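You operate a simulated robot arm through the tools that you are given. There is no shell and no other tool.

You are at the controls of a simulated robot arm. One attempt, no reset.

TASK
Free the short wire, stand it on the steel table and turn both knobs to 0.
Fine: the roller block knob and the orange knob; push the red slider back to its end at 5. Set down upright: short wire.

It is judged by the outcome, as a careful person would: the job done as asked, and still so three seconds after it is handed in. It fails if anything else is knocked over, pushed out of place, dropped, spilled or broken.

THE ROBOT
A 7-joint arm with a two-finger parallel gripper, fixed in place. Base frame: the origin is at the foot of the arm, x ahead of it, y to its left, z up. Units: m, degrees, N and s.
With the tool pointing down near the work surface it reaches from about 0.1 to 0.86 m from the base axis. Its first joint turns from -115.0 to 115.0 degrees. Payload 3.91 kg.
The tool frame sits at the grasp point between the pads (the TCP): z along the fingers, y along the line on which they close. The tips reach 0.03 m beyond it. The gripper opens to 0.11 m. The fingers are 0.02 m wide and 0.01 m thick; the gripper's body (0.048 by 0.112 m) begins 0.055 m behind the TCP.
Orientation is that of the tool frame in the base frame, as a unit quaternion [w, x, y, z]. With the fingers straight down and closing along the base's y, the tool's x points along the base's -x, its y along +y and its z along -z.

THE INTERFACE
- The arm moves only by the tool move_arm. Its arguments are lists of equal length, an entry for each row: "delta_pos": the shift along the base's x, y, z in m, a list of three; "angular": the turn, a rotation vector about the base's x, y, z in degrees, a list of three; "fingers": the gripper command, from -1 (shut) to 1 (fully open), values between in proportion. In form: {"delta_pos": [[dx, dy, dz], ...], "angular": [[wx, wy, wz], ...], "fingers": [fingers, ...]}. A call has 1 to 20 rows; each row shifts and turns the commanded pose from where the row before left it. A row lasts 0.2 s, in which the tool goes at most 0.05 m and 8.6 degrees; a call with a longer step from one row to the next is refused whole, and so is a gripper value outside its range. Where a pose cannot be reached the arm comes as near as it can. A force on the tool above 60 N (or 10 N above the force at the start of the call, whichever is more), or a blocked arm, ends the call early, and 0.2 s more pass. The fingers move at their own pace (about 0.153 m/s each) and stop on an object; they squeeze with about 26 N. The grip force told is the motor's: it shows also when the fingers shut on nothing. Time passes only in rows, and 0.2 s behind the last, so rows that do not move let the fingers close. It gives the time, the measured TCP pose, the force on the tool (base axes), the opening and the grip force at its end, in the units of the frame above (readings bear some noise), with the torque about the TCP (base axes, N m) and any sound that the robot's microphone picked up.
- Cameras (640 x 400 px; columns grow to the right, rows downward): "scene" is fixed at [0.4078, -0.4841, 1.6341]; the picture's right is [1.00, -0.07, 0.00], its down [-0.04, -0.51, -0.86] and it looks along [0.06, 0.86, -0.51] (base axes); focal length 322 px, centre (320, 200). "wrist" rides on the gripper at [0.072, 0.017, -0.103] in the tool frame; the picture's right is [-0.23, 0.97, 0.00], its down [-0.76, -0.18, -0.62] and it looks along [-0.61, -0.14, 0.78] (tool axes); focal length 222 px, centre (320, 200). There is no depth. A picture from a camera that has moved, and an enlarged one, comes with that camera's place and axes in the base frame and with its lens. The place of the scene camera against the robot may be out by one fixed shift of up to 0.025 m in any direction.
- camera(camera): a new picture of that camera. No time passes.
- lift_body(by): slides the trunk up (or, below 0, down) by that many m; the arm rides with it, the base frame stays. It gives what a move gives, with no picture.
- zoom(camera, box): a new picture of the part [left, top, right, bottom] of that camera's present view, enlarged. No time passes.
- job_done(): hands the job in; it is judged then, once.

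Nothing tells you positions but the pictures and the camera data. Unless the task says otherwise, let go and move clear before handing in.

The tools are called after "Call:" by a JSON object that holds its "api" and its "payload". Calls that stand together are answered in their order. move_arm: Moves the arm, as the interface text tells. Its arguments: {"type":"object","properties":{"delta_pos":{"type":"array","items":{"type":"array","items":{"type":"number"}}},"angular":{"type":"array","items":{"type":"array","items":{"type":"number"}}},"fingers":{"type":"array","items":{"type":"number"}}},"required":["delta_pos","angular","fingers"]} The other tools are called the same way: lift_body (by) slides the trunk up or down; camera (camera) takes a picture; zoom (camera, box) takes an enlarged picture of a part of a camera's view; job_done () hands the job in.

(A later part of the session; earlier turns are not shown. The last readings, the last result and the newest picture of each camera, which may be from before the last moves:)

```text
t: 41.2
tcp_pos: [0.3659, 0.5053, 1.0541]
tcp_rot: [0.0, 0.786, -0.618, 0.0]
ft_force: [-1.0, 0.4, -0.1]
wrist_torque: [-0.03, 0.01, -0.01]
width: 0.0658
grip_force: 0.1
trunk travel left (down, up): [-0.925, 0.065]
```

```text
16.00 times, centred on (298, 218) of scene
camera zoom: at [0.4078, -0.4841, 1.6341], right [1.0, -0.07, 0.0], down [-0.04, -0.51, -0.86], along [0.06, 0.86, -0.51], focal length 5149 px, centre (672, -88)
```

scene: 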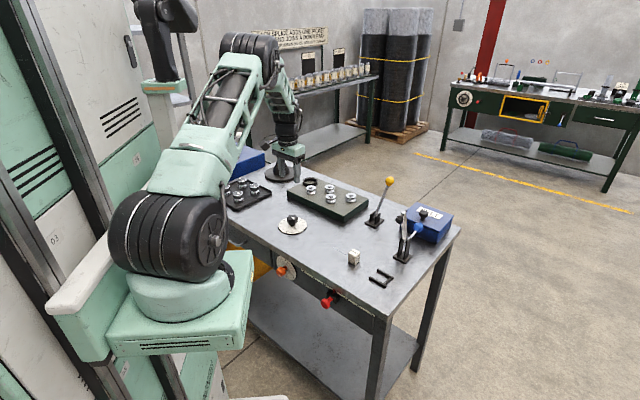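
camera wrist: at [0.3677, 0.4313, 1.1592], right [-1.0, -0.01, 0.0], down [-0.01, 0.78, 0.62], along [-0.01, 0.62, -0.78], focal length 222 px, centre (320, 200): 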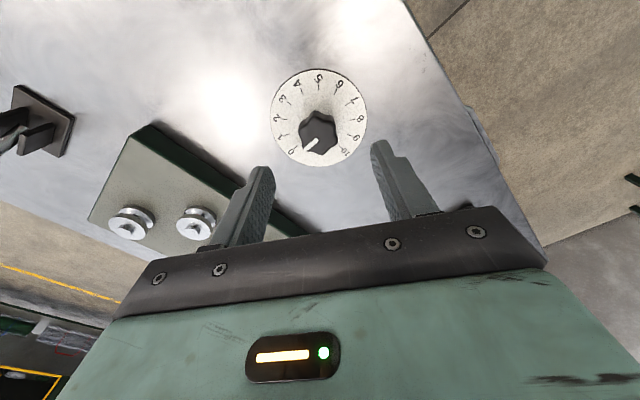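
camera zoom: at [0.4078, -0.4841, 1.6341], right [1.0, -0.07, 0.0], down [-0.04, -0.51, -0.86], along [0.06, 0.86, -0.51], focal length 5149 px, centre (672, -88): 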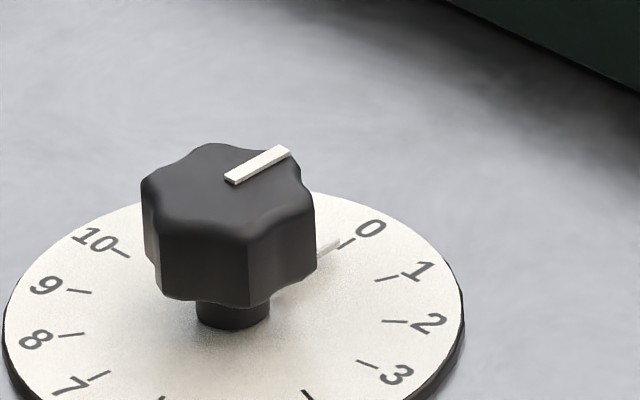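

The black pointer stands at 0 to within about a degree. Next come the front-panel controls, so I'll back the arm off to in front of the table, then lower the trunk so the tool can point horizontally at the panel.

Call:
{"api": "move_arm", "payload": {"delta_pos": [[0, 0, 0.04], [0, 0, 0.03], [-0.0154, -0.0293, 0.02], [-0.0154, -0.0293, 0.02], [-0.0154, -0.0293, 0.02], [-0.0154, -0.0293, 0.02], [-0.0154, -0.0293, 0.02], [-0.0154, -0.0293, 0.02], [-0.0154, -0.0293, 0.02], [-0.0154, -0.0293, 0.02], [-0.0154, -0.0293, 0.02], [-0.0154, -0.0293, 0], [0, 0, 0]], "angular": [[0, 0, 0], [0, 0, 0], [0, 0, -5.87], [0, 0, -5.87], [0, 0, -5.87], [0, 0, -5.87], [0, 0, -5.87], [0, 0, -5.87], [0, 0, -5.87], [0, 0, -5.87], [0, 0, -5.87], [0, 0, -5.87], [0, 0, 0]], "fingers": [0.2, 0.2, 0.2, 0.2, 0.2, 0.2, 0.2, 0.2, 0.2, 0.2, 0.2, 0.2, 0.2]}}

Call:
{"api": "camera", "payload": {"camera": "wrist"}}

Call:
{"api": "camera", "payload": {"camera": "scene"}}

```text
t: 44.0
tcp_pos: [0.2105, 0.2112, 1.308]
tcp_rot: [0.0, -0.381, 0.925, -0.001]
ft_force: [0.0, -0.2, -0.2]
wrist_torque: [0.02, -0.01, 0.02]
width: 0.0661
grip_force: 0.1
trunk travel left (down, up): [-0.925, 0.065]
```

```text
taken
camera wrist: at [0.1487, 0.1708, 1.4123], right [-0.53, 0.85, 0.0], down [0.67, 0.41, 0.62], along [0.53, 0.33, -0.78], focal length 222 px, centre (320, 200)
```

wrist: 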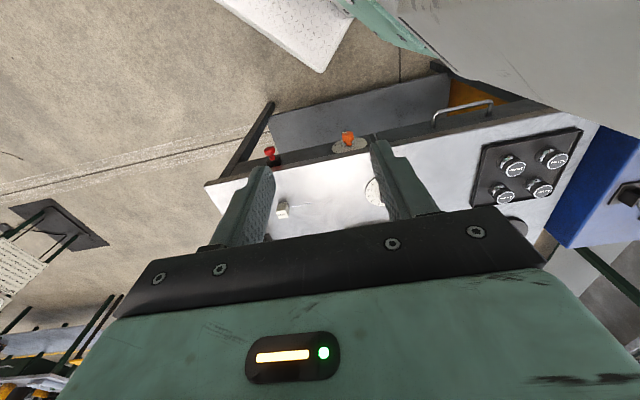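

```text
taken
```

scene: 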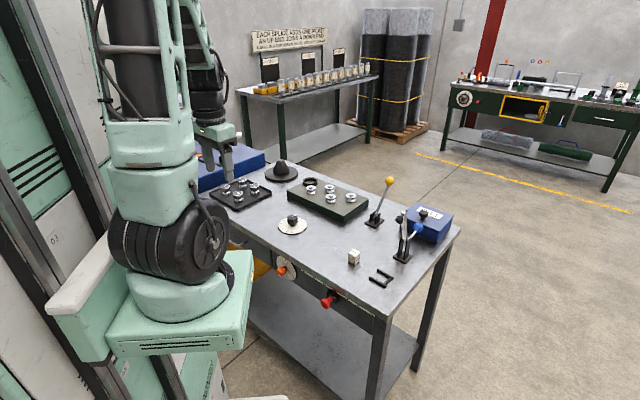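

I now see the orange knob, its dial and the red slider from above and in front. I'll zoom in.

Call:
{"api": "zoom", "payload": {"camera": "wrist", "box": [310, 110, 390, 170]}}

Call:
{"api": "zoom", "payload": {"camera": "wrist", "box": [240, 120, 320, 190]}}

Call:
{"api": "zoom", "payload": {"camera": "wrist", "box": [230, 0, 480, 160]}}

```text
6.67 times, centred on (350, 140) of wrist
camera zoom: at [0.1487, 0.1708, 1.4123], right [-0.53, 0.85, 0.0], down [0.67, 0.41, 0.62], along [0.53, 0.33, -0.78], focal length 1481 px, centre (120, 600)
```

zoom: 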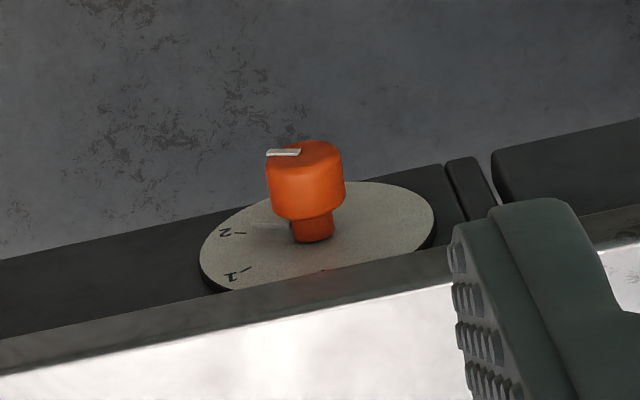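

```text
5.71 times, centred on (280, 155) of wrist
camera zoom: at [0.1487, 0.1708, 1.4123], right [-0.53, 0.85, 0.0], down [0.67, 0.41, 0.62], along [0.53, 0.33, -0.78], focal length 1269 px, centre (549, 457)
```

zoom: 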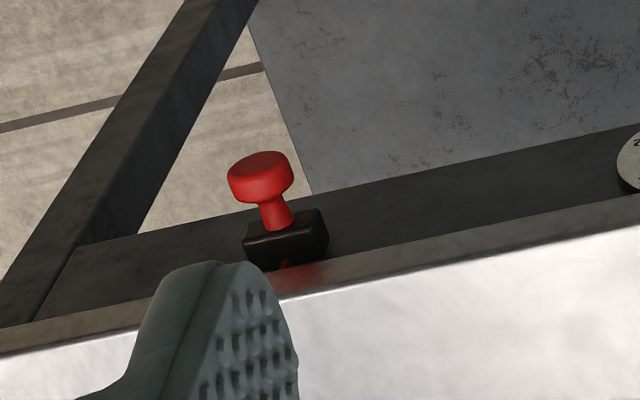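

```text
2.50 times, centred on (355, 80) of wrist
camera zoom: at [0.1487, 0.1708, 1.4123], right [-0.53, 0.85, 0.0], down [0.67, 0.41, 0.62], along [0.53, 0.33, -0.78], focal length 555 px, centre (232, 500)
```

zoom: 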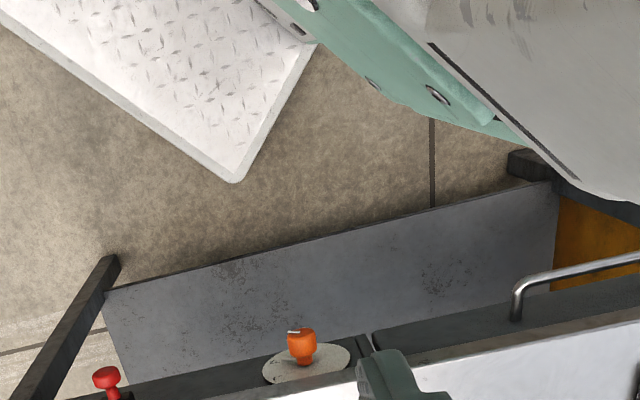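

From two wrist views I place the red slider's head at u=0.188, v=0.470, z=0.834 (u along the front edge, v toward the back). The orange knob is at u=-0.034, z≈0.815. I'll do the slider first: closed fingers pointing down in front of the edge, to the right of its head.

Call:
{"api": "move_arm", "payload": {"delta_pos": [[0.0405, -0.007, -0.02], [0.0405, -0.007, -0.02], [0.0405, -0.007, -0.02], [0.0405, -0.007, -0.02], [0.0405, -0.007, -0.02], [0.0405, -0.007, -0.02], [0.0405, -0.007, -0.02], [0, 0, -0.04], [0, 0, -0.04], [0, 0, -0.04], [0, 0, 0]], "angular": [[0, 0, 0], [0, 0, 0], [0, 0, 0], [0, 0, 0], [0, 0, 0], [0, 0, 0], [0, 0, 0], [0, 0, 0], [0, 0, 0], [0, 0, 0], [0, 0, 0]], "fingers": [-1, -1, -1, -1, -1, -1, -1, -1, -1, -1, -1]}}

Call:
{"api": "camera", "payload": {"camera": "wrist"}}

Call:
{"api": "camera", "payload": {"camera": "scene"}}

```text
t: 46.4
tcp_pos: [0.4952, 0.1628, 1.0447]
tcp_rot: [0.001, -0.382, 0.924, 0.001]
ft_force: [0.0, 0.3, -0.3]
wrist_torque: [0.03, -0.02, 0.01]
width: 0.0001
grip_force: 26.0
trunk travel left (down, up): [-0.925, 0.065]
```

```text
taken
camera wrist: at [0.4324, 0.1227, 1.1492], right [-0.53, 0.85, 0.0], down [0.66, 0.41, 0.62], along [0.53, 0.33, -0.78], focal length 222 px, centre (320, 200)
```

wrist: 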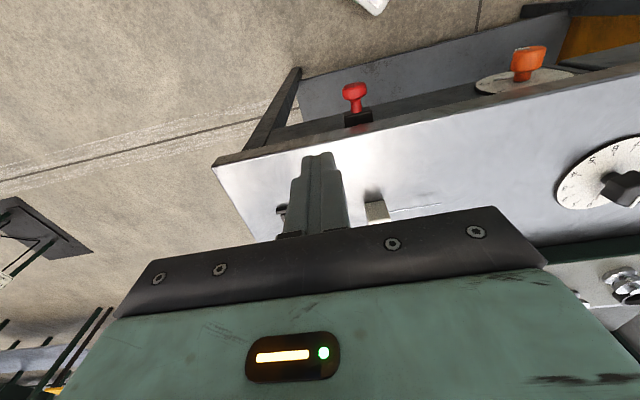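

```text
taken
```

scene: 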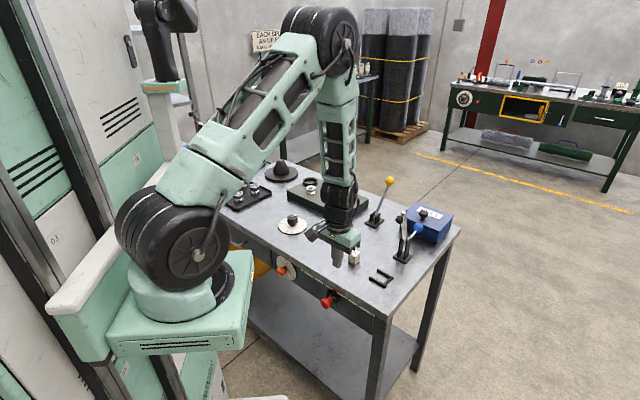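

Call:
{"api": "zoom", "payload": {"camera": "wrist", "box": [280, 60, 400, 180]}}

Call:
{"api": "zoom", "payload": {"camera": "wrist", "box": [460, 30, 600, 120]}}

Call:
{"api": "zoom", "payload": {"camera": "scene", "box": [290, 220, 400, 330]}}

```text
3.33 times, centred on (340, 120) of wrist
camera zoom: at [0.4324, 0.1227, 1.1492], right [-0.53, 0.85, 0.0], down [0.66, 0.41, 0.62], along [0.53, 0.33, -0.78], focal length 740 px, centre (253, 467)
```

zoom: 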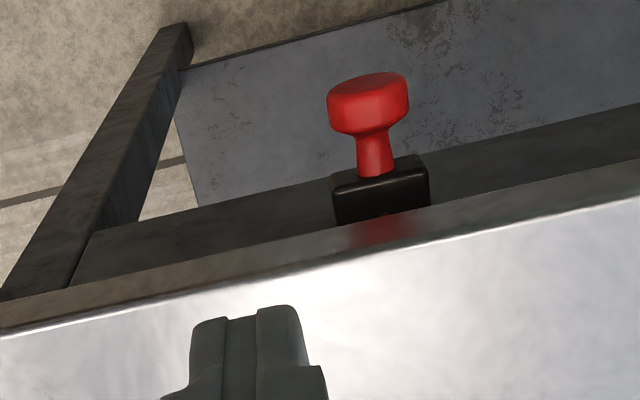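

```text
4.44 times, centred on (530, 75) of wrist
camera zoom: at [0.4324, 0.1227, 1.1492], right [-0.53, 0.85, 0.0], down [0.66, 0.41, 0.62], along [0.53, 0.33, -0.78], focal length 987 px, centre (-613, 756)
```

zoom: 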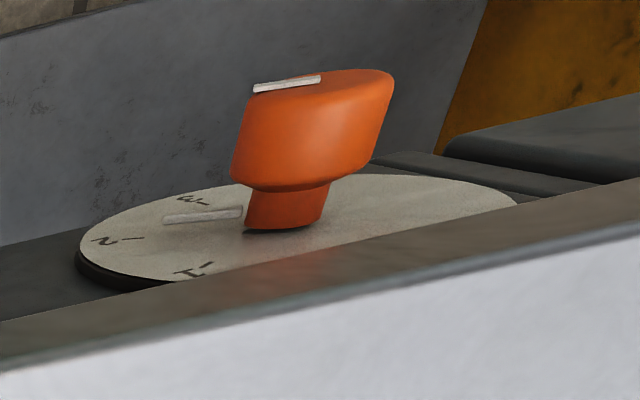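

```text
3.64 times, centred on (345, 275) of scene
camera zoom: at [0.4078, -0.4841, 1.6341], right [1.0, -0.07, 0.0], down [-0.04, -0.51, -0.86], along [0.06, 0.86, -0.51], focal length 1170 px, centre (229, -73)
```

zoom: 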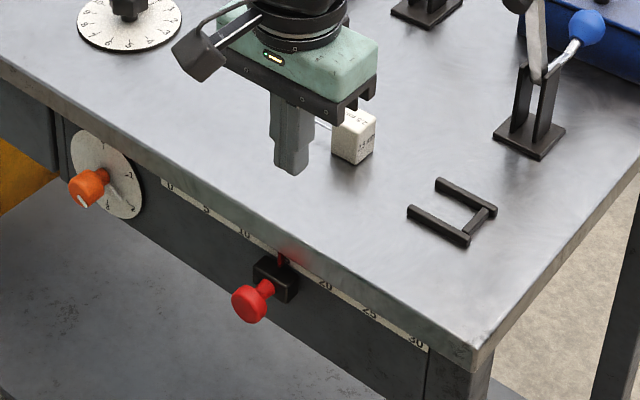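

The closed fingers are right of the slider and in front of the edge. I'll descend to the slider's height.

Call:
{"api": "move_arm", "payload": {"delta_pos": [[0, 0, -0.04], [0, 0, -0.04], [0, 0, -0.04], [0, 0, -0.04], [0, 0, -0.04], [0, 0, 0]], "angular": [[0, 0, 0], [0, 0, 0], [0, 0, 0], [0, 0, 0], [0, 0, 0], [0, 0, 0]], "fingers": [-1, -1, -1, -1, -1, -1]}}

Call:
{"api": "camera", "payload": {"camera": "wrist"}}

Call:
{"api": "zoom", "payload": {"camera": "scene", "box": [290, 220, 400, 330]}}

```text
t: 47.8
tcp_pos: [0.4941, 0.1635, 0.8443]
tcp_rot: [0.0, -0.382, 0.924, 0.0]
ft_force: [0.5, -0.7, -0.1]
wrist_torque: [-0.01, 0.03, -0.03]
width: 0.0
grip_force: 25.4
trunk travel left (down, up): [-0.925, 0.065]
```

```text
taken
camera wrist: at [0.4318, 0.1234, 0.9491], right [-0.53, 0.85, 0.0], down [0.66, 0.41, 0.62], along [0.53, 0.33, -0.78], focal length 222 px, centre (320, 200)
```

wrist: 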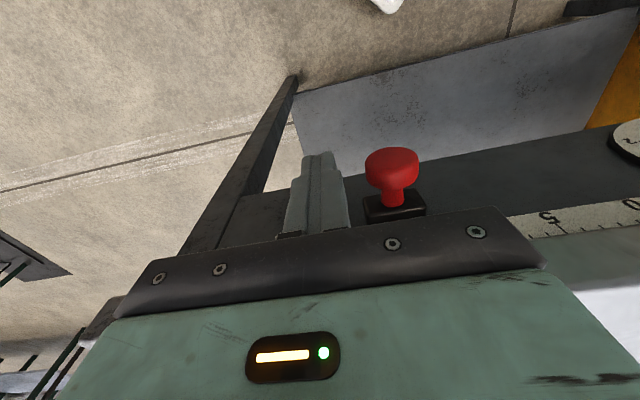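

```text
3.64 times, centred on (345, 275) of scene
camera zoom: at [0.4078, -0.4841, 1.6341], right [1.0, -0.07, 0.0], down [-0.04, -0.51, -0.86], along [0.06, 0.86, -0.51], focal length 1170 px, centre (229, -73)
```

zoom: 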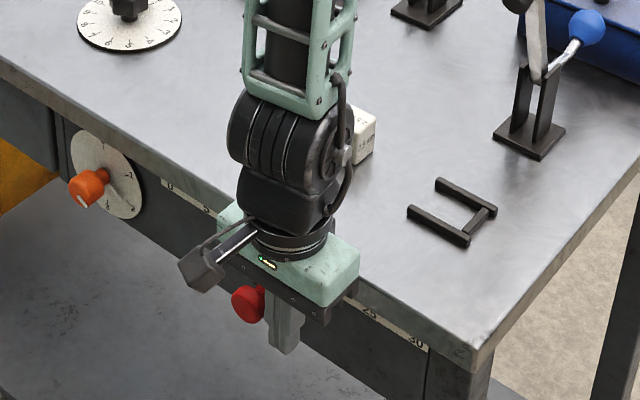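

The fingers are beside the red head. I'll push it left along the rail, slowly, watching the force.

Call:
{"api": "move_arm", "payload": {"delta_pos": [[-0.0071, 0.0071, 0], [-0.0071, 0.0071, 0], [-0.0071, 0.0071, 0], [-0.0071, 0.0071, 0], [0, 0, 0]], "angular": [[0, 0, 0], [0, 0, 0], [0, 0, 0], [0, 0, 0], [0, 0, 0]], "fingers": [-1, -1, -1, -1, -1]}}

Call:
{"api": "camera", "payload": {"camera": "wrist"}}

Call:
{"api": "zoom", "payload": {"camera": "scene", "box": [290, 220, 400, 330]}}

```text
t: 49.0
tcp_pos: [0.4669, 0.1898, 0.8453]
tcp_rot: [0.0, -0.381, 0.925, 0.0]
ft_force: [0.0, 0.4, -0.1]
wrist_torque: [0.0, 0.0, 0.02]
width: 0.0002
grip_force: 25.6
trunk travel left (down, up): [-0.925, 0.065]
```

```text
taken
camera wrist: at [0.4042, 0.1503, 0.9497], right [-0.53, 0.85, 0.0], down [0.66, 0.41, 0.62], along [0.53, 0.33, -0.78], focal length 222 px, centre (320, 200)
```

wrist: 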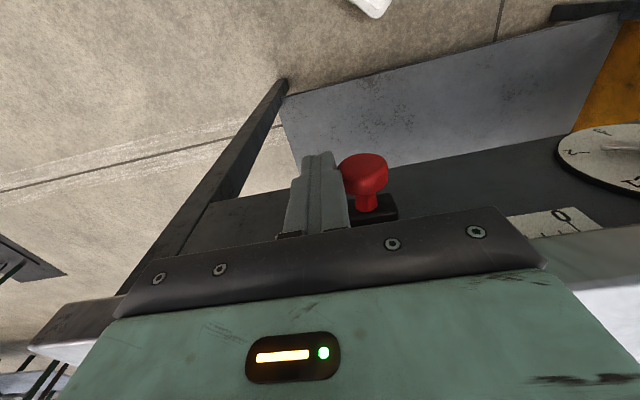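

```text
3.64 times, centred on (345, 275) of scene
camera zoom: at [0.4078, -0.4841, 1.6341], right [1.0, -0.07, 0.0], down [-0.04, -0.51, -0.86], along [0.06, 0.86, -0.51], focal length 1170 px, centre (229, -73)
```

zoom: 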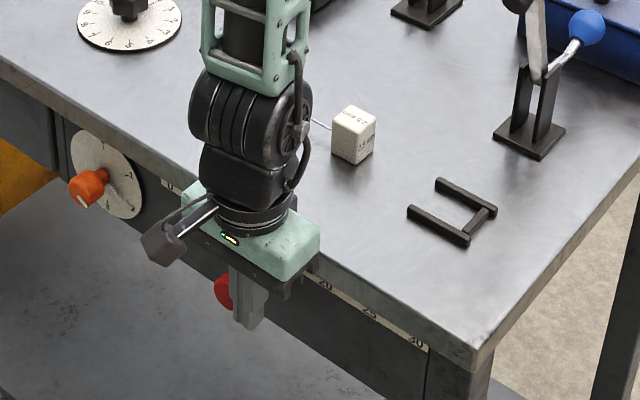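

Call:
{"api": "move_arm", "payload": {"delta_pos": [[-0.0071, 0.0071, 0], [-0.0071, 0.0071, 0], [-0.0071, 0.0071, 0], [-0.0071, 0.0071, 0], [-0.0071, 0.0071, 0], [0, 0, 0]], "angular": [[0, 0, 0], [0, 0, 0], [0, 0, 0], [0, 0, 0], [0, 0, 0], [0, 0, 0]], "fingers": [-1, -1, -1, -1, -1, -1]}}

Call:
{"api": "camera", "payload": {"camera": "wrist"}}

Call:
{"api": "zoom", "payload": {"camera": "scene", "box": [270, 240, 350, 320]}}

```text
t: 50.4
tcp_pos: [0.4318, 0.2265, 0.8459]
tcp_rot: [0.0, -0.381, 0.924, 0.0]
ft_force: [0.7, -0.5, -0.9]
wrist_torque: [0.0, 0.01, 0.0]
width: 0.0
grip_force: 26.1
trunk travel left (down, up): [-0.925, 0.065]
```

```text
taken
camera wrist: at [0.3689, 0.1867, 0.9504], right [-0.53, 0.85, 0.0], down [0.66, 0.41, 0.62], along [0.53, 0.33, -0.78], focal length 222 px, centre (320, 200)
```

wrist: 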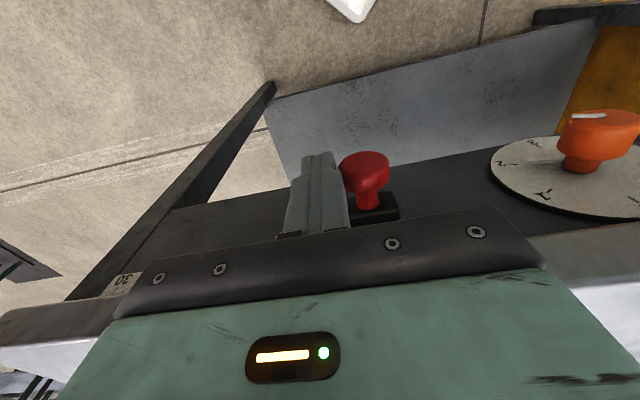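

```text
5.00 times, centred on (310, 280) of scene
camera zoom: at [0.4078, -0.4841, 1.6341], right [1.0, -0.07, 0.0], down [-0.04, -0.51, -0.86], along [0.06, 0.86, -0.51], focal length 1609 px, centre (370, -200)
```

zoom: 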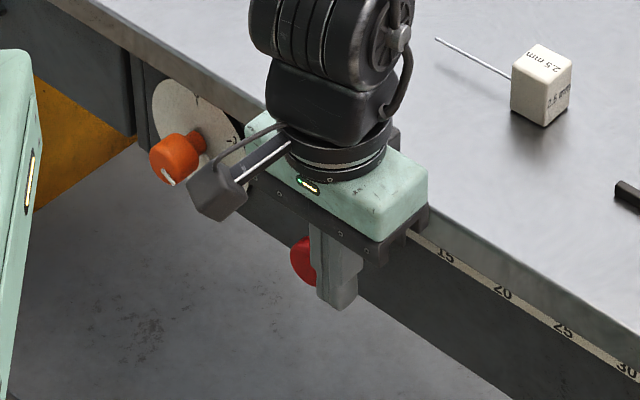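

The slider moves with the fingers, and I estimate it at about 7 now. I'll go on in small steps to feel for the stop.

Call:
{"api": "move_arm", "payload": {"delta_pos": [[-0.0028, 0.0028, 0], [-0.0028, 0.0028, 0], [-0.0028, 0.0028, 0], [-0.0014, 0.0014, 0], [0, 0, 0]], "angular": [[0, 0, 0], [0, 0, 0], [0, 0, 0], [0, 0, 0], [0, 0, 0]], "fingers": [-1, -1, -1, -1, -1]}}

Call:
{"api": "zoom", "payload": {"camera": "wrist", "box": [280, 130, 440, 240]}}

```text
t: 51.6
tcp_pos: [0.4216, 0.2356, 0.8455]
tcp_rot: [-0.001, -0.382, 0.924, 0.0]
ft_force: [0.4, -1.4, 1.7]
wrist_torque: [0.03, -0.03, 0.01]
width: 0.0
grip_force: 25.9
trunk travel left (down, up): [-0.925, 0.065]
```

```text
3.64 times, centred on (360, 185) of wrist
camera zoom: at [0.3597, 0.1961, 0.9504], right [-0.53, 0.85, 0.0], down [0.66, 0.41, 0.62], along [0.53, 0.33, -0.78], focal length 808 px, centre (174, 254)
```

zoom: 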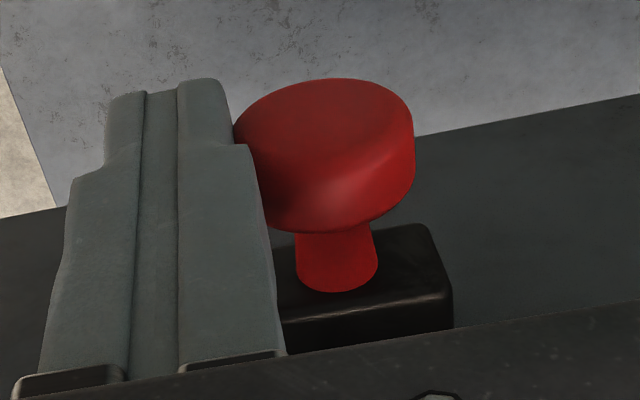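

Call:
{"api": "move_arm", "payload": {"delta_pos": [[-0.0014, 0.0014, 0], [-0.0014, 0.0014, 0], [-0.0014, 0.0014, 0], [0, 0, 0]], "angular": [[0, 0, 0], [0, 0, 0], [0, 0, 0], [0, 0, 0]], "fingers": [-1, -1, -1, -1]}}

Call:
{"api": "zoom", "payload": {"camera": "scene", "box": [270, 240, 350, 320]}}

```text
t: 52.6
tcp_pos: [0.4164, 0.2424, 0.8451]
tcp_rot: [0.0, -0.382, 0.924, 0.0]
ft_force: [1.6, -0.8, 0.7]
wrist_torque: [0.01, -0.02, -0.02]
width: 0.0
grip_force: 25.7
trunk travel left (down, up): [-0.925, 0.065]
```

```text
5.00 times, centred on (310, 280) of scene
camera zoom: at [0.4078, -0.4841, 1.6341], right [1.0, -0.07, 0.0], down [-0.04, -0.51, -0.86], along [0.06, 0.86, -0.51], focal length 1609 px, centre (370, -200)
```

zoom: 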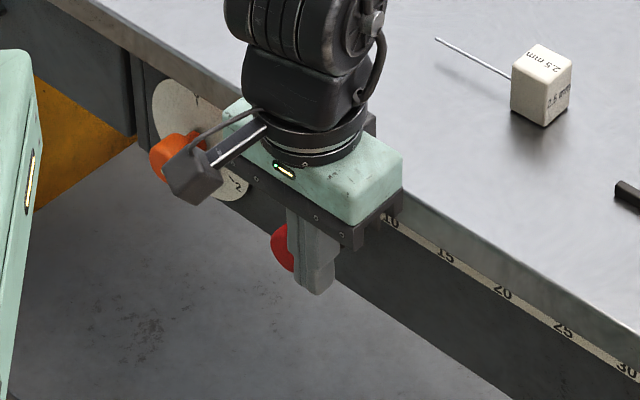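

No firm stop felt yet. I'll back the fingers off and rise to read the slider's mark on the scale.

Call:
{"api": "move_arm", "payload": {"delta_pos": [[0.014, -0.014, 0], [0.014, -0.014, 0], [-0.01, -0.01, 0.04], [-0.01, -0.01, 0.04], [-0.01, -0.01, 0.04], [-0.01, -0.01, 0.04], [-0.02, -0.02, 0.03], [-0.02, -0.02, 0.03], [0, 0, 0]], "angular": [[0, 0, 0], [0, 0, 0], [0, 0, 0], [0, 0, 0], [0, 0, 0], [0, 0, 0], [0, 0, 0], [0, 0, 0], [0, 0, 0]], "fingers": [-1, -1, -1, -1, -1, -1, -1, -1, -1]}}

Call:
{"api": "zoom", "payload": {"camera": "scene", "box": [260, 235, 400, 325]}}

Call:
{"api": "camera", "payload": {"camera": "wrist"}}

```text
t: 54.6
tcp_pos: [0.367, 0.1301, 1.0659]
tcp_rot: [0.0, -0.382, 0.924, 0.0]
ft_force: [0.1, 0.8, -1.1]
wrist_torque: [0.02, 0.04, 0.01]
width: 0.0
grip_force: 25.9
trunk travel left (down, up): [-0.925, 0.065]
```

```text
4.44 times, centred on (330, 280) of scene
camera zoom: at [0.4078, -0.4841, 1.6341], right [1.0, -0.07, 0.0], down [-0.04, -0.51, -0.86], along [0.06, 0.86, -0.51], focal length 1430 px, centre (276, -156)
```

zoom: 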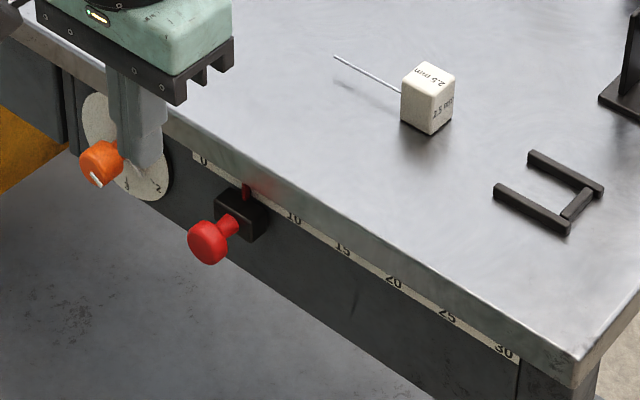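

```text
taken
camera wrist: at [0.3041, 0.0913, 1.1716], right [-0.53, 0.85, 0.0], down [0.66, 0.41, 0.62], along [0.53, 0.33, -0.78], focal length 222 px, centre (320, 200)
```

wrist: 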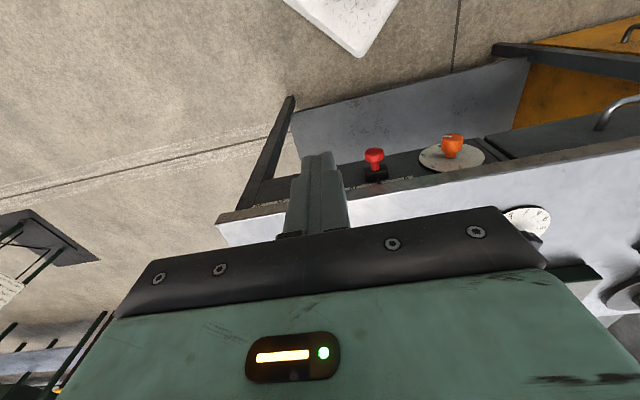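

Call:
{"api": "zoom", "payload": {"camera": "scene", "box": [296, 262, 346, 302]}}

Call:
{"api": "zoom", "payload": {"camera": "scene", "box": [304, 270, 324, 286]}}

Call:
{"api": "zoom", "payload": {"camera": "scene", "box": [320, 275, 390, 325]}}

```text
10.00 times, centred on (321, 282) of scene
camera zoom: at [0.4078, -0.4841, 1.6341], right [1.0, -0.07, 0.0], down [-0.04, -0.51, -0.86], along [0.06, 0.86, -0.51], focal length 3218 px, centre (310, -620)
```

zoom: 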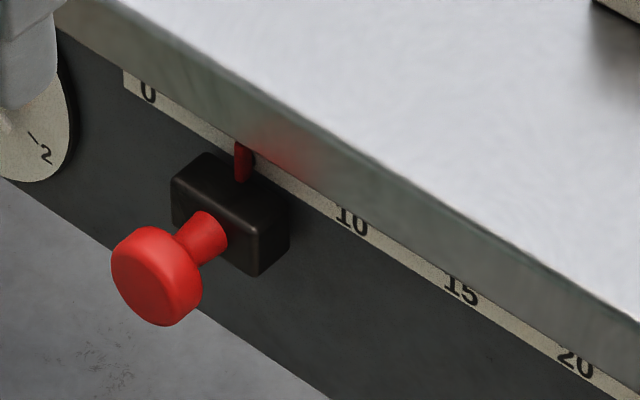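

```text
16.00 times, centred on (314, 278) of scene
camera zoom: at [0.4078, -0.4841, 1.6341], right [1.0, -0.07, 0.0], down [-0.04, -0.51, -0.86], along [0.06, 0.86, -0.51], focal length 5149 px, centre (416, -1048)
```

zoom: 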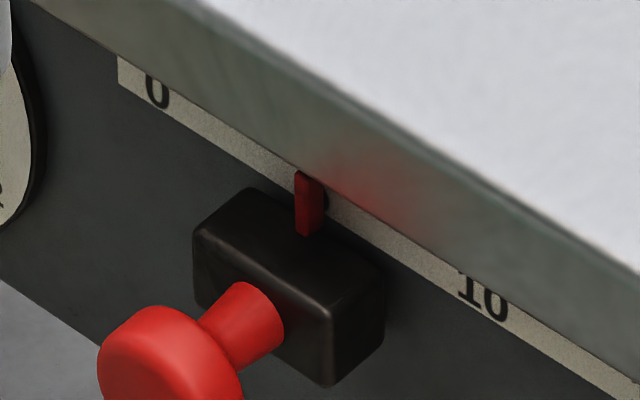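

```text
8.00 times, centred on (355, 300) of scene
camera zoom: at [0.4078, -0.4841, 1.6341], right [1.0, -0.07, 0.0], down [-0.04, -0.51, -0.86], along [0.06, 0.86, -0.51], focal length 2574 px, centre (40, -600)
```

zoom: 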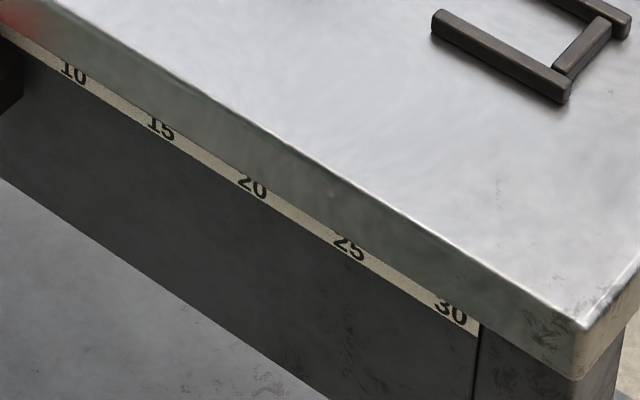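

By the scale the slider is at about 5.2, slightly short of its end. I'll go back and push until I feel the stop.

Call:
{"api": "move_arm", "payload": {"delta_pos": [[0.02, 0.02, -0.03], [0.02, 0.02, -0.03], [0.01, 0.01, -0.04], [0.01, 0.01, -0.04], [0.01, 0.01, -0.04], [0.01, 0.01, -0.04], [-0.01, 0.01, 0], [-0.01, 0.01, 0], [-0.004, 0.004, 0], [0, 0, 0]], "angular": [[0, 0, 0], [0, 0, 0], [0, 0, 0], [0, 0, 0], [0, 0, 0], [0, 0, 0], [0, 0, 0], [0, 0, 0], [0, 0, 0], [0, 0, 0]], "fingers": [-1, -1, -1, -1, -1, -1, -1, -1, -1, -1]}}

Call:
{"api": "zoom", "payload": {"camera": "wrist", "box": [280, 130, 440, 240]}}

```text
t: 56.8
tcp_pos: [0.4202, 0.2355, 0.8465]
tcp_rot: [0.0, -0.381, 0.924, 0.0]
ft_force: [0.3, -0.2, 0.2]
wrist_torque: [-0.01, 0.04, -0.01]
width: 0.0
grip_force: 26.0
trunk travel left (down, up): [-0.925, 0.065]
```

```text
3.64 times, centred on (360, 185) of wrist
camera zoom: at [0.359, 0.1959, 0.9511], right [-0.53, 0.85, 0.0], down [0.66, 0.41, 0.62], along [0.53, 0.33, -0.78], focal length 808 px, centre (174, 254)
```

zoom: 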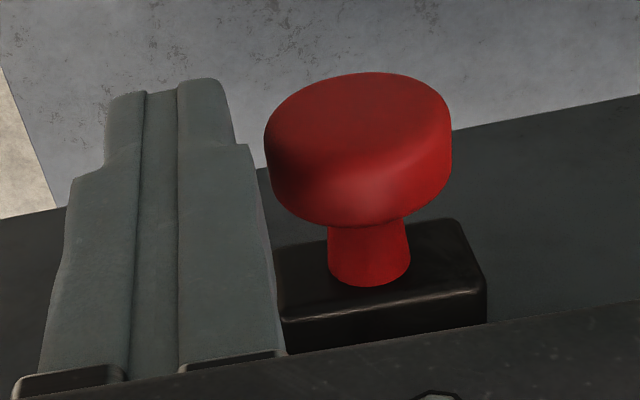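

Call:
{"api": "move_arm", "payload": {"delta_pos": [[-0.002, 0.002, 0], [-0.001, 0.001, 0], [-0.001, 0.001, 0], [-0.001, 0.001, 0], [-0.001, 0.001, 0], [0, 0, 0]], "angular": [[0, 0, 0], [0, 0, 0], [0, 0, 0], [0, 0, 0], [0, 0, 0], [0, 0, 0]], "fingers": [-1, -1, -1, -1, -1, -1]}}

Call:
{"api": "zoom", "payload": {"camera": "wrist", "box": [280, 130, 440, 240]}}

```text
t: 58.2
tcp_pos: [0.4148, 0.2421, 0.8455]
tcp_rot: [0.001, -0.382, 0.924, 0.001]
ft_force: [0.6, -0.9, 0.8]
wrist_torque: [0.02, -0.06, -0.03]
width: 0.0001
grip_force: 25.9
trunk travel left (down, up): [-0.925, 0.065]
```

```text
3.64 times, centred on (360, 185) of wrist
camera zoom: at [0.353, 0.2019, 0.95], right [-0.53, 0.85, 0.0], down [0.66, 0.41, 0.62], along [0.53, 0.33, -0.78], focal length 808 px, centre (174, 254)
```

zoom: 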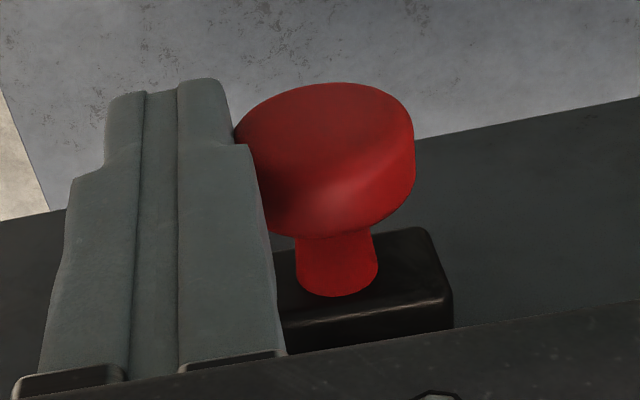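

Call:
{"api": "move_arm", "payload": {"delta_pos": [[-0.001, 0.001, 0], [-0.001, 0.001, 0], [0, 0, 0]], "angular": [[0, 0, 0], [0, 0, 0], [0, 0, 0]], "fingers": [-1, -1, -1]}}

Call:
{"api": "zoom", "payload": {"camera": "scene", "box": [270, 240, 350, 320]}}

```text
t: 59.0
tcp_pos: [0.4152, 0.2416, 0.8445]
tcp_rot: [0.0, -0.381, 0.925, -0.001]
ft_force: [15.7, -16.1, 6.5]
wrist_torque: [-0.23, -0.32, -0.2]
width: 0.0
grip_force: 26.0
trunk travel left (down, up): [-0.925, 0.065]
```

```text
5.00 times, centred on (310, 280) of scene
camera zoom: at [0.4078, -0.4841, 1.6341], right [1.0, -0.07, 0.0], down [-0.04, -0.51, -0.86], along [0.06, 0.86, -0.51], focal length 1609 px, centre (370, -200)
```

zoom: 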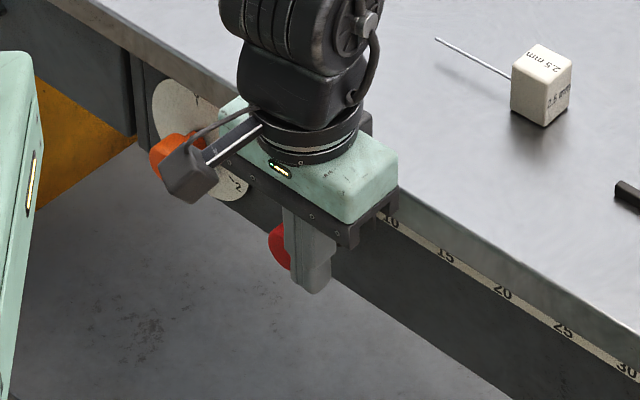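

A firm stop is felt (about 22 N), so the slider is at its end. I'll back off and rise clear to check the reading.

Call:
{"api": "move_arm", "payload": {"delta_pos": [[0.003, -0.003, 0], [0.014, -0.014, 0], [0.014, -0.014, 0], [-0.01, -0.01, 0.04], [-0.01, -0.01, 0.04], [-0.01, -0.01, 0.04], [-0.01, -0.01, 0.04], [-0.02, -0.02, 0.03], [-0.02, -0.02, 0.03], [0, 0, 0]], "angular": [[0, 0, 0], [0, 0, 0], [0, 0, 0], [0, 0, 0], [0, 0, 0], [0, 0, 0], [0, 0, 0], [0, 0, 0], [0, 0, 0], [0, 0, 0]], "fingers": [-1, -1, -1, -1, -1, -1, -1, -1, -1, -1]}}

Call:
{"api": "zoom", "payload": {"camera": "scene", "box": [296, 262, 346, 302]}}

Call:
{"api": "zoom", "payload": {"camera": "scene", "box": [265, 245, 315, 295]}}

Call:
{"api": "camera", "payload": {"camera": "scene"}}

```text
t: 61.2
tcp_pos: [0.3623, 0.1332, 1.0638]
tcp_rot: [0.0, -0.382, 0.924, 0.0]
ft_force: [1.0, 0.4, 0.2]
wrist_torque: [0.04, 0.01, -0.01]
width: 0.0
grip_force: 26.0
trunk travel left (down, up): [-0.925, 0.065]
```

```text
10.00 times, centred on (321, 282) of scene
camera zoom: at [0.4078, -0.4841, 1.6341], right [1.0, -0.07, 0.0], down [-0.04, -0.51, -0.86], along [0.06, 0.86, -0.51], focal length 3218 px, centre (310, -620)
```

zoom: 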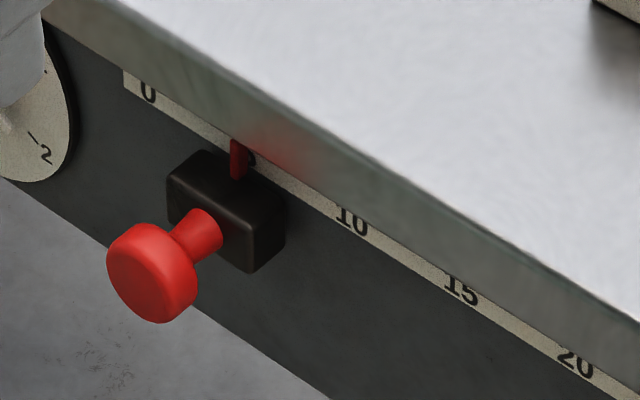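

```text
8.00 times, centred on (290, 270) of scene
camera zoom: at [0.4078, -0.4841, 1.6341], right [1.0, -0.07, 0.0], down [-0.04, -0.51, -0.86], along [0.06, 0.86, -0.51], focal length 2574 px, centre (560, -360)
```

zoom: 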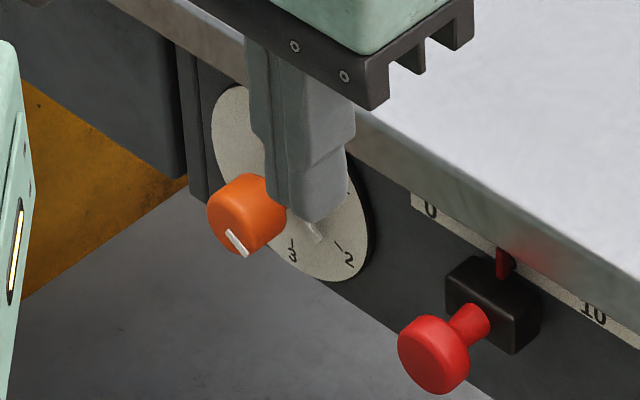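

```text
taken
```

scene: 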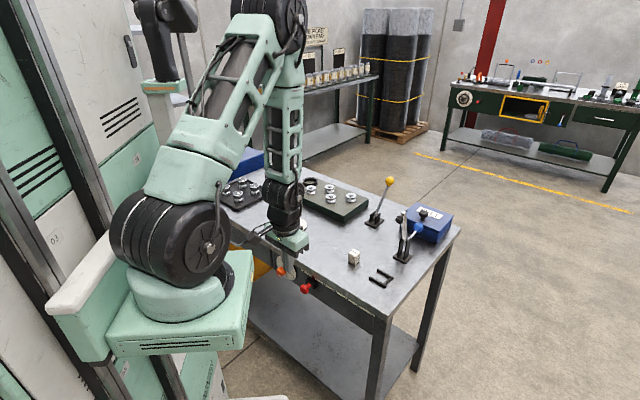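

The slider mark now reads 5. For the orange knob I'll tilt the tool about 45° toward the panel, with the fingers closing sideways so the pads stay parallel to the knob's axis. First I'll move over in front of it and tilt.

Call:
{"api": "move_arm", "payload": {"delta_pos": [[0.0353, 0.0353, 0], [0.0353, 0.0353, 0], [-0.0277, 0.0277, 0], [-0.0277, 0.0277, 0], [-0.0277, 0.0277, 0], [-0.0277, 0.0277, 0], [-0.0277, 0.0277, 0], [0, 0, 0], [0, 0, 0], [0, 0, 0], [0, 0, 0], [0, 0, 0], [0, 0, 0], [0, 0, 0]], "angular": [[0, 0, 0], [0, 0, 0], [0, 0, 0], [0, 0, 0], [0, 0, 0], [0, 0, 0], [0, 0, 0], [5.303, -5.303, 0], [5.303, -5.303, 0], [5.303, -5.303, 0], [5.303, -5.303, 0], [5.303, -5.303, 0], [5.303, -5.303, 0], [0, 0, 0]], "fingers": [0.2, 0.2, 0.2, 0.2, 0.2, 0.2, 0.2, 0.2, 0.2, 0.2, 0.2, 0.2, 0.2, 0.2]}}

Call:
{"api": "camera", "payload": {"camera": "wrist"}}

Call:
{"api": "camera", "payload": {"camera": "scene"}}

```text
t: 63.3
tcp_pos: [0.3954, 0.3294, 1.0842]
tcp_rot: [0.145, -0.275, 0.949, 0.061]
ft_force: [0.5, 0.4, 0.5]
wrist_torque: [-0.01, 0.0, -0.01]
width: 0.0661
grip_force: 0.1
trunk travel left (down, up): [-0.925, 0.065]
stopped in row 10: the arm was blocked; the commanded pose is now the measured one
```

```text
taken
camera wrist: at [0.3036, 0.2863, 1.161], right [-0.34, 0.93, 0.1], down [0.56, 0.11, 0.82], along [0.76, 0.34, -0.56], focal length 222 px, centre (320, 200)
```

wrist: 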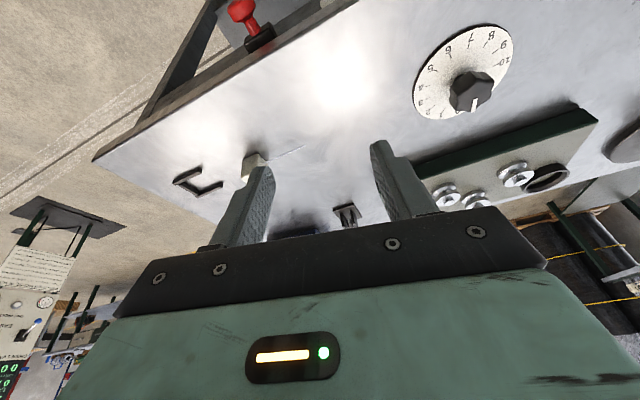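

```text
taken
```

scene: 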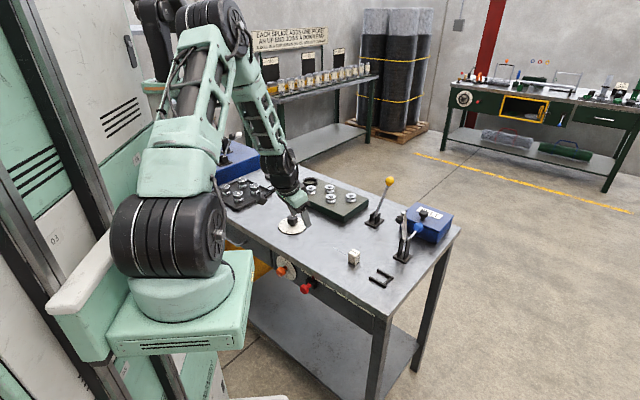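

The arm was blocked on a joint limit: too folded this close to its base at this height. I'll raise the trunk to give more room, restore the upright orientation, and tilt again lower down.

Call:
{"api": "lift_body", "payload": {"by": 0.065}}

Call:
{"api": "move_arm", "payload": {"delta_pos": [[-0.02, 0.003, 0], [-0.02, 0.003, 0], [-0.02, 0.003, 0], [-0.02, 0.003, 0], [-0.02, 0.0003, 0], [0, 0, 0]], "angular": [[-4.3, 4.26, 4.2], [-4.3, 4.26, 4.2], [-4.3, 4.26, 4.2], [0, 0, 0], [0, 0, 0], [0, 0, 0]], "fingers": [0.2, 0.2, 0.2, 0.2, 0.2, 0.2]}}

```text
t: 64.3
tcp_pos: [0.3959, 0.3291, 1.1482]
tcp_rot: [0.144, -0.275, 0.949, 0.059]
ft_force: [0.0, 0.2, -0.9]
wrist_torque: [0.01, -0.01, 0.03]
width: 0.066
grip_force: 0.1
trunk travel left (down, up): [-0.99, 0.0]
```

```text
t: 65.7
tcp_pos: [0.2916, 0.3395, 1.1467]
tcp_rot: [-0.001, -0.386, 0.923, -0.002]
ft_force: [-1.1, 0.6, 0.1]
wrist_torque: [0.02, -0.02, 0.02]
width: 0.0662
grip_force: 0.1
trunk travel left (down, up): [-0.99, 0.0]
```

The tool is vertical again in front of the orange knob. I'll lower it in front of the table edge and then tilt.

Call:
{"api": "move_arm", "payload": {"delta_pos": [[0, 0, -0.043], [0, 0, -0.043], [0, 0, -0.043], [0, 0, -0.043], [0, 0, -0.043], [0, 0, 0]], "angular": [[0, 0, 0], [0, 0, 0], [0, 0, 0], [0, 0, 0], [0, 0, 0], [0, 0, 0]], "fingers": [0.2, 0.2, 0.2, 0.2, 0.2, 0.2]}}

Call:
{"api": "move_arm", "payload": {"delta_pos": [[-0.004, -0.004, 0], [-0.004, -0.004, 0], [-0.004, -0.004, 0], [-0.004, -0.004, 0], [-0.004, -0.004, 0], [0, 0, 0]], "angular": [[5.303, -5.303, 0], [5.303, -5.303, 0], [5.303, -5.303, 0], [5.303, -5.303, 0], [5.303, -5.303, 0], [0, 0, 0]], "fingers": [0.2, 0.2, 0.2, 0.2, 0.2, 0.2]}}

Call:
{"api": "camera", "payload": {"camera": "wrist"}}

Call:
{"api": "camera", "payload": {"camera": "scene"}}

```text
t: 67.1
tcp_pos: [0.297, 0.3407, 0.9314]
tcp_rot: [0.0, -0.386, 0.923, -0.001]
ft_force: [-1.0, -0.6, -0.4]
wrist_torque: [-0.02, 0.01, -0.01]
width: 0.0659
grip_force: 0.0
trunk travel left (down, up): [-0.99, 0.0]
```

```text
t: 68.3
tcp_pos: [0.3537, 0.2961, 0.9462]
tcp_rot: [0.273, -0.283, 0.916, 0.08]
ft_force: [-1.0, 0.7, -0.1]
wrist_torque: [-0.01, 0.0, -0.01]
width: 0.0662
grip_force: 0.0
trunk travel left (down, up): [-0.99, 0.0]
stopped in row 5: the arm was blocked; the commanded pose is now the measured one
```

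```text
taken
camera wrist: at [0.2473, 0.2456, 0.9938], right [-0.39, 0.91, 0.11], down [0.34, 0.03, 0.94], along [0.86, 0.41, -0.32], focal length 222 px, centre (320, 200)
```

wrist: 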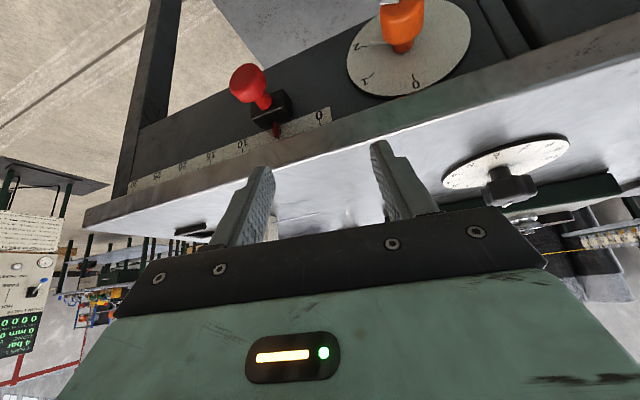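

```text
taken
```

scene: 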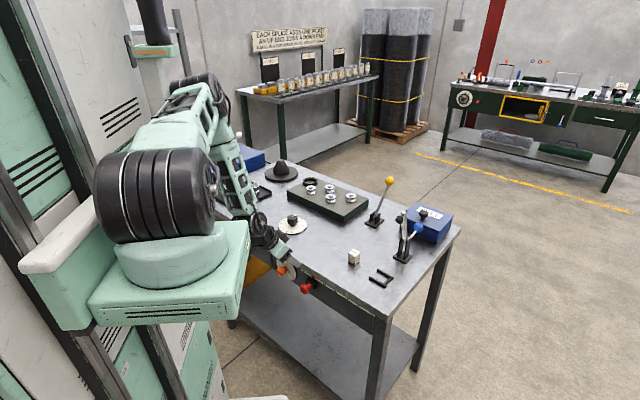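

The tilt went partway before another joint limit, but it gives a good frontal view of the panel. I'll use it to read the orange dial and the slider.

Call:
{"api": "zoom", "payload": {"camera": "wrist", "box": [330, 0, 490, 110]}}

Call:
{"api": "zoom", "payload": {"camera": "wrist", "box": [210, 50, 350, 150]}}

```text
3.64 times, centred on (410, 55) of wrist
camera zoom: at [0.2473, 0.2456, 0.9938], right [-0.39, 0.91, 0.11], down [0.34, 0.03, 0.94], along [0.86, 0.41, -0.32], focal length 808 px, centre (-7, 727)
```

zoom: 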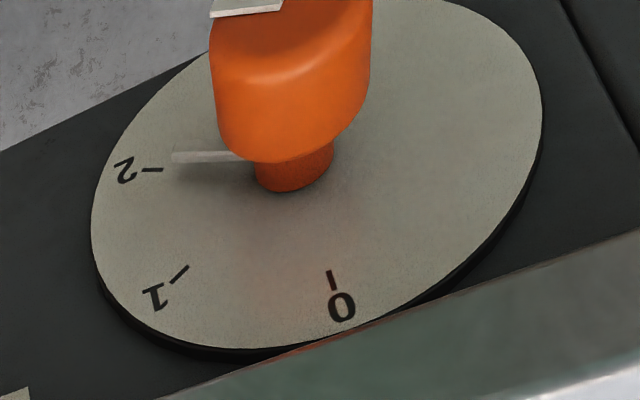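

```text
4.00 times, centred on (280, 100) of wrist
camera zoom: at [0.2473, 0.2456, 0.9938], right [-0.39, 0.91, 0.11], down [0.34, 0.03, 0.94], along [0.86, 0.41, -0.32], focal length 888 px, centre (480, 600)
```

zoom: 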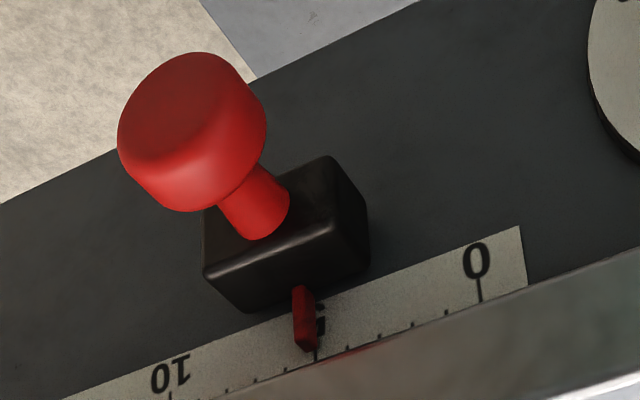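

Reading the orange dial: marks are 60° apart with 0 at the top, and the pointer stands at 2, so it needs 120° counter-clockwise. The limit is how far the arm can fold near its base, so I'll go lower first and then set the tilt square to the panel.

Call:
{"api": "move_arm", "payload": {"delta_pos": [[-0.0193, 0.0071, -0.018], [-0.0193, 0.0071, -0.018], [-0.0193, 0.0071, -0.018], [-0.0193, 0.0071, -0.017], [0, 0, 0]], "angular": [[0, 0, 0], [1.6, -1.69, 3.61], [1.6, -1.69, 3.61], [1.6, -1.69, 3.61], [0, 0, 0]], "fingers": [0.2, 0.2, 0.2, 0.2, 0.2]}}

Call:
{"api": "camera", "payload": {"camera": "wrist"}}

Call:
{"api": "camera", "payload": {"camera": "scene"}}

```text
t: 69.5
tcp_pos: [0.2897, 0.3482, 0.8827]
tcp_rot: [0.323, -0.341, 0.87, 0.147]
ft_force: [0.4, 0.0, -0.4]
wrist_torque: [-0.01, 0.01, 0.01]
width: 0.0662
grip_force: 0.0
trunk travel left (down, up): [-0.99, 0.0]
```

```text
taken
camera wrist: at [0.1907, 0.2742, 0.9143], right [-0.54, 0.82, 0.19], down [0.26, -0.05, 0.96], along [0.8, 0.57, -0.19], focal length 222 px, centre (320, 200)
```

wrist: 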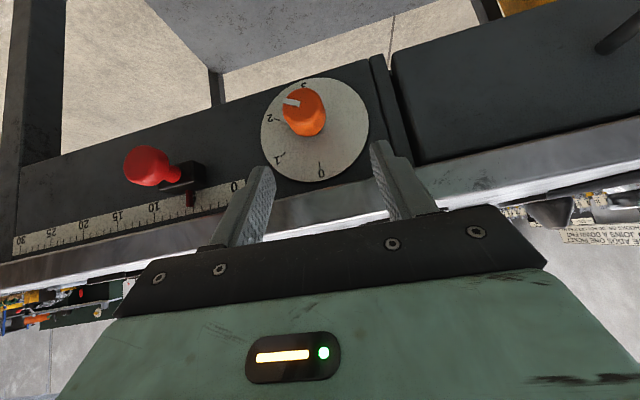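

```text
taken
```

scene: 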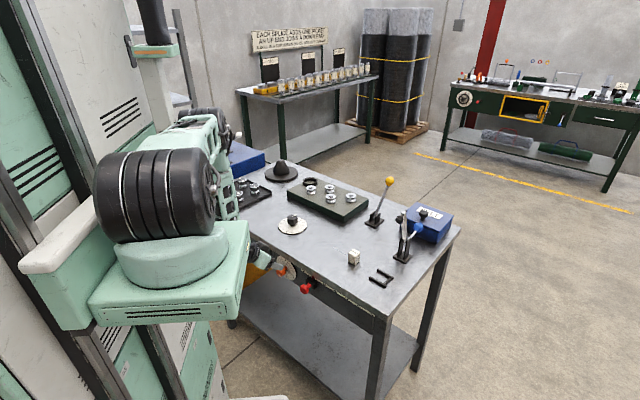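

I now have a near-frontal view of the dial and slider. I'll zoom in to measure.

Call:
{"api": "zoom", "payload": {"camera": "wrist", "box": [250, 65, 380, 195]}}

Call:
{"api": "zoom", "payload": {"camera": "wrist", "box": [110, 130, 260, 230]}}

```text
3.08 times, centred on (315, 130) of wrist
camera zoom: at [0.1907, 0.2742, 0.9143], right [-0.54, 0.82, 0.19], down [0.26, -0.05, 0.96], along [0.8, 0.57, -0.19], focal length 684 px, centre (335, 415)
```

zoom: 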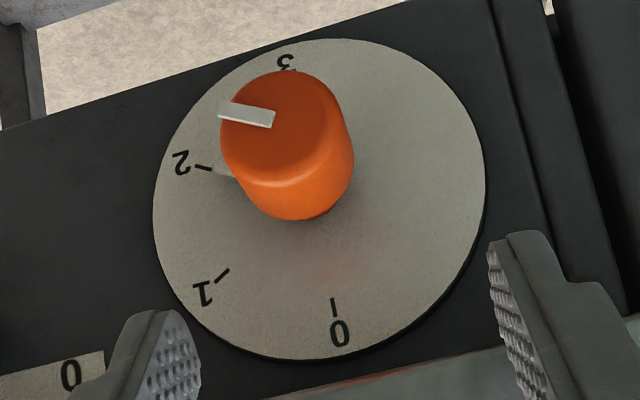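

```text
4.00 times, centred on (185, 180) of wrist
camera zoom: at [0.1907, 0.2742, 0.9143], right [-0.54, 0.82, 0.19], down [0.26, -0.05, 0.96], along [0.8, 0.57, -0.19], focal length 888 px, centre (860, 280)
```

zoom: 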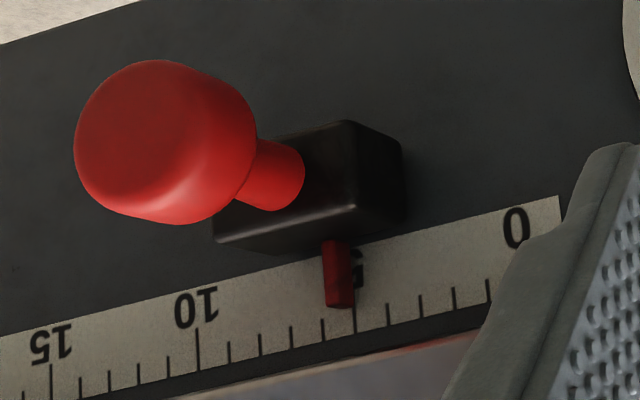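

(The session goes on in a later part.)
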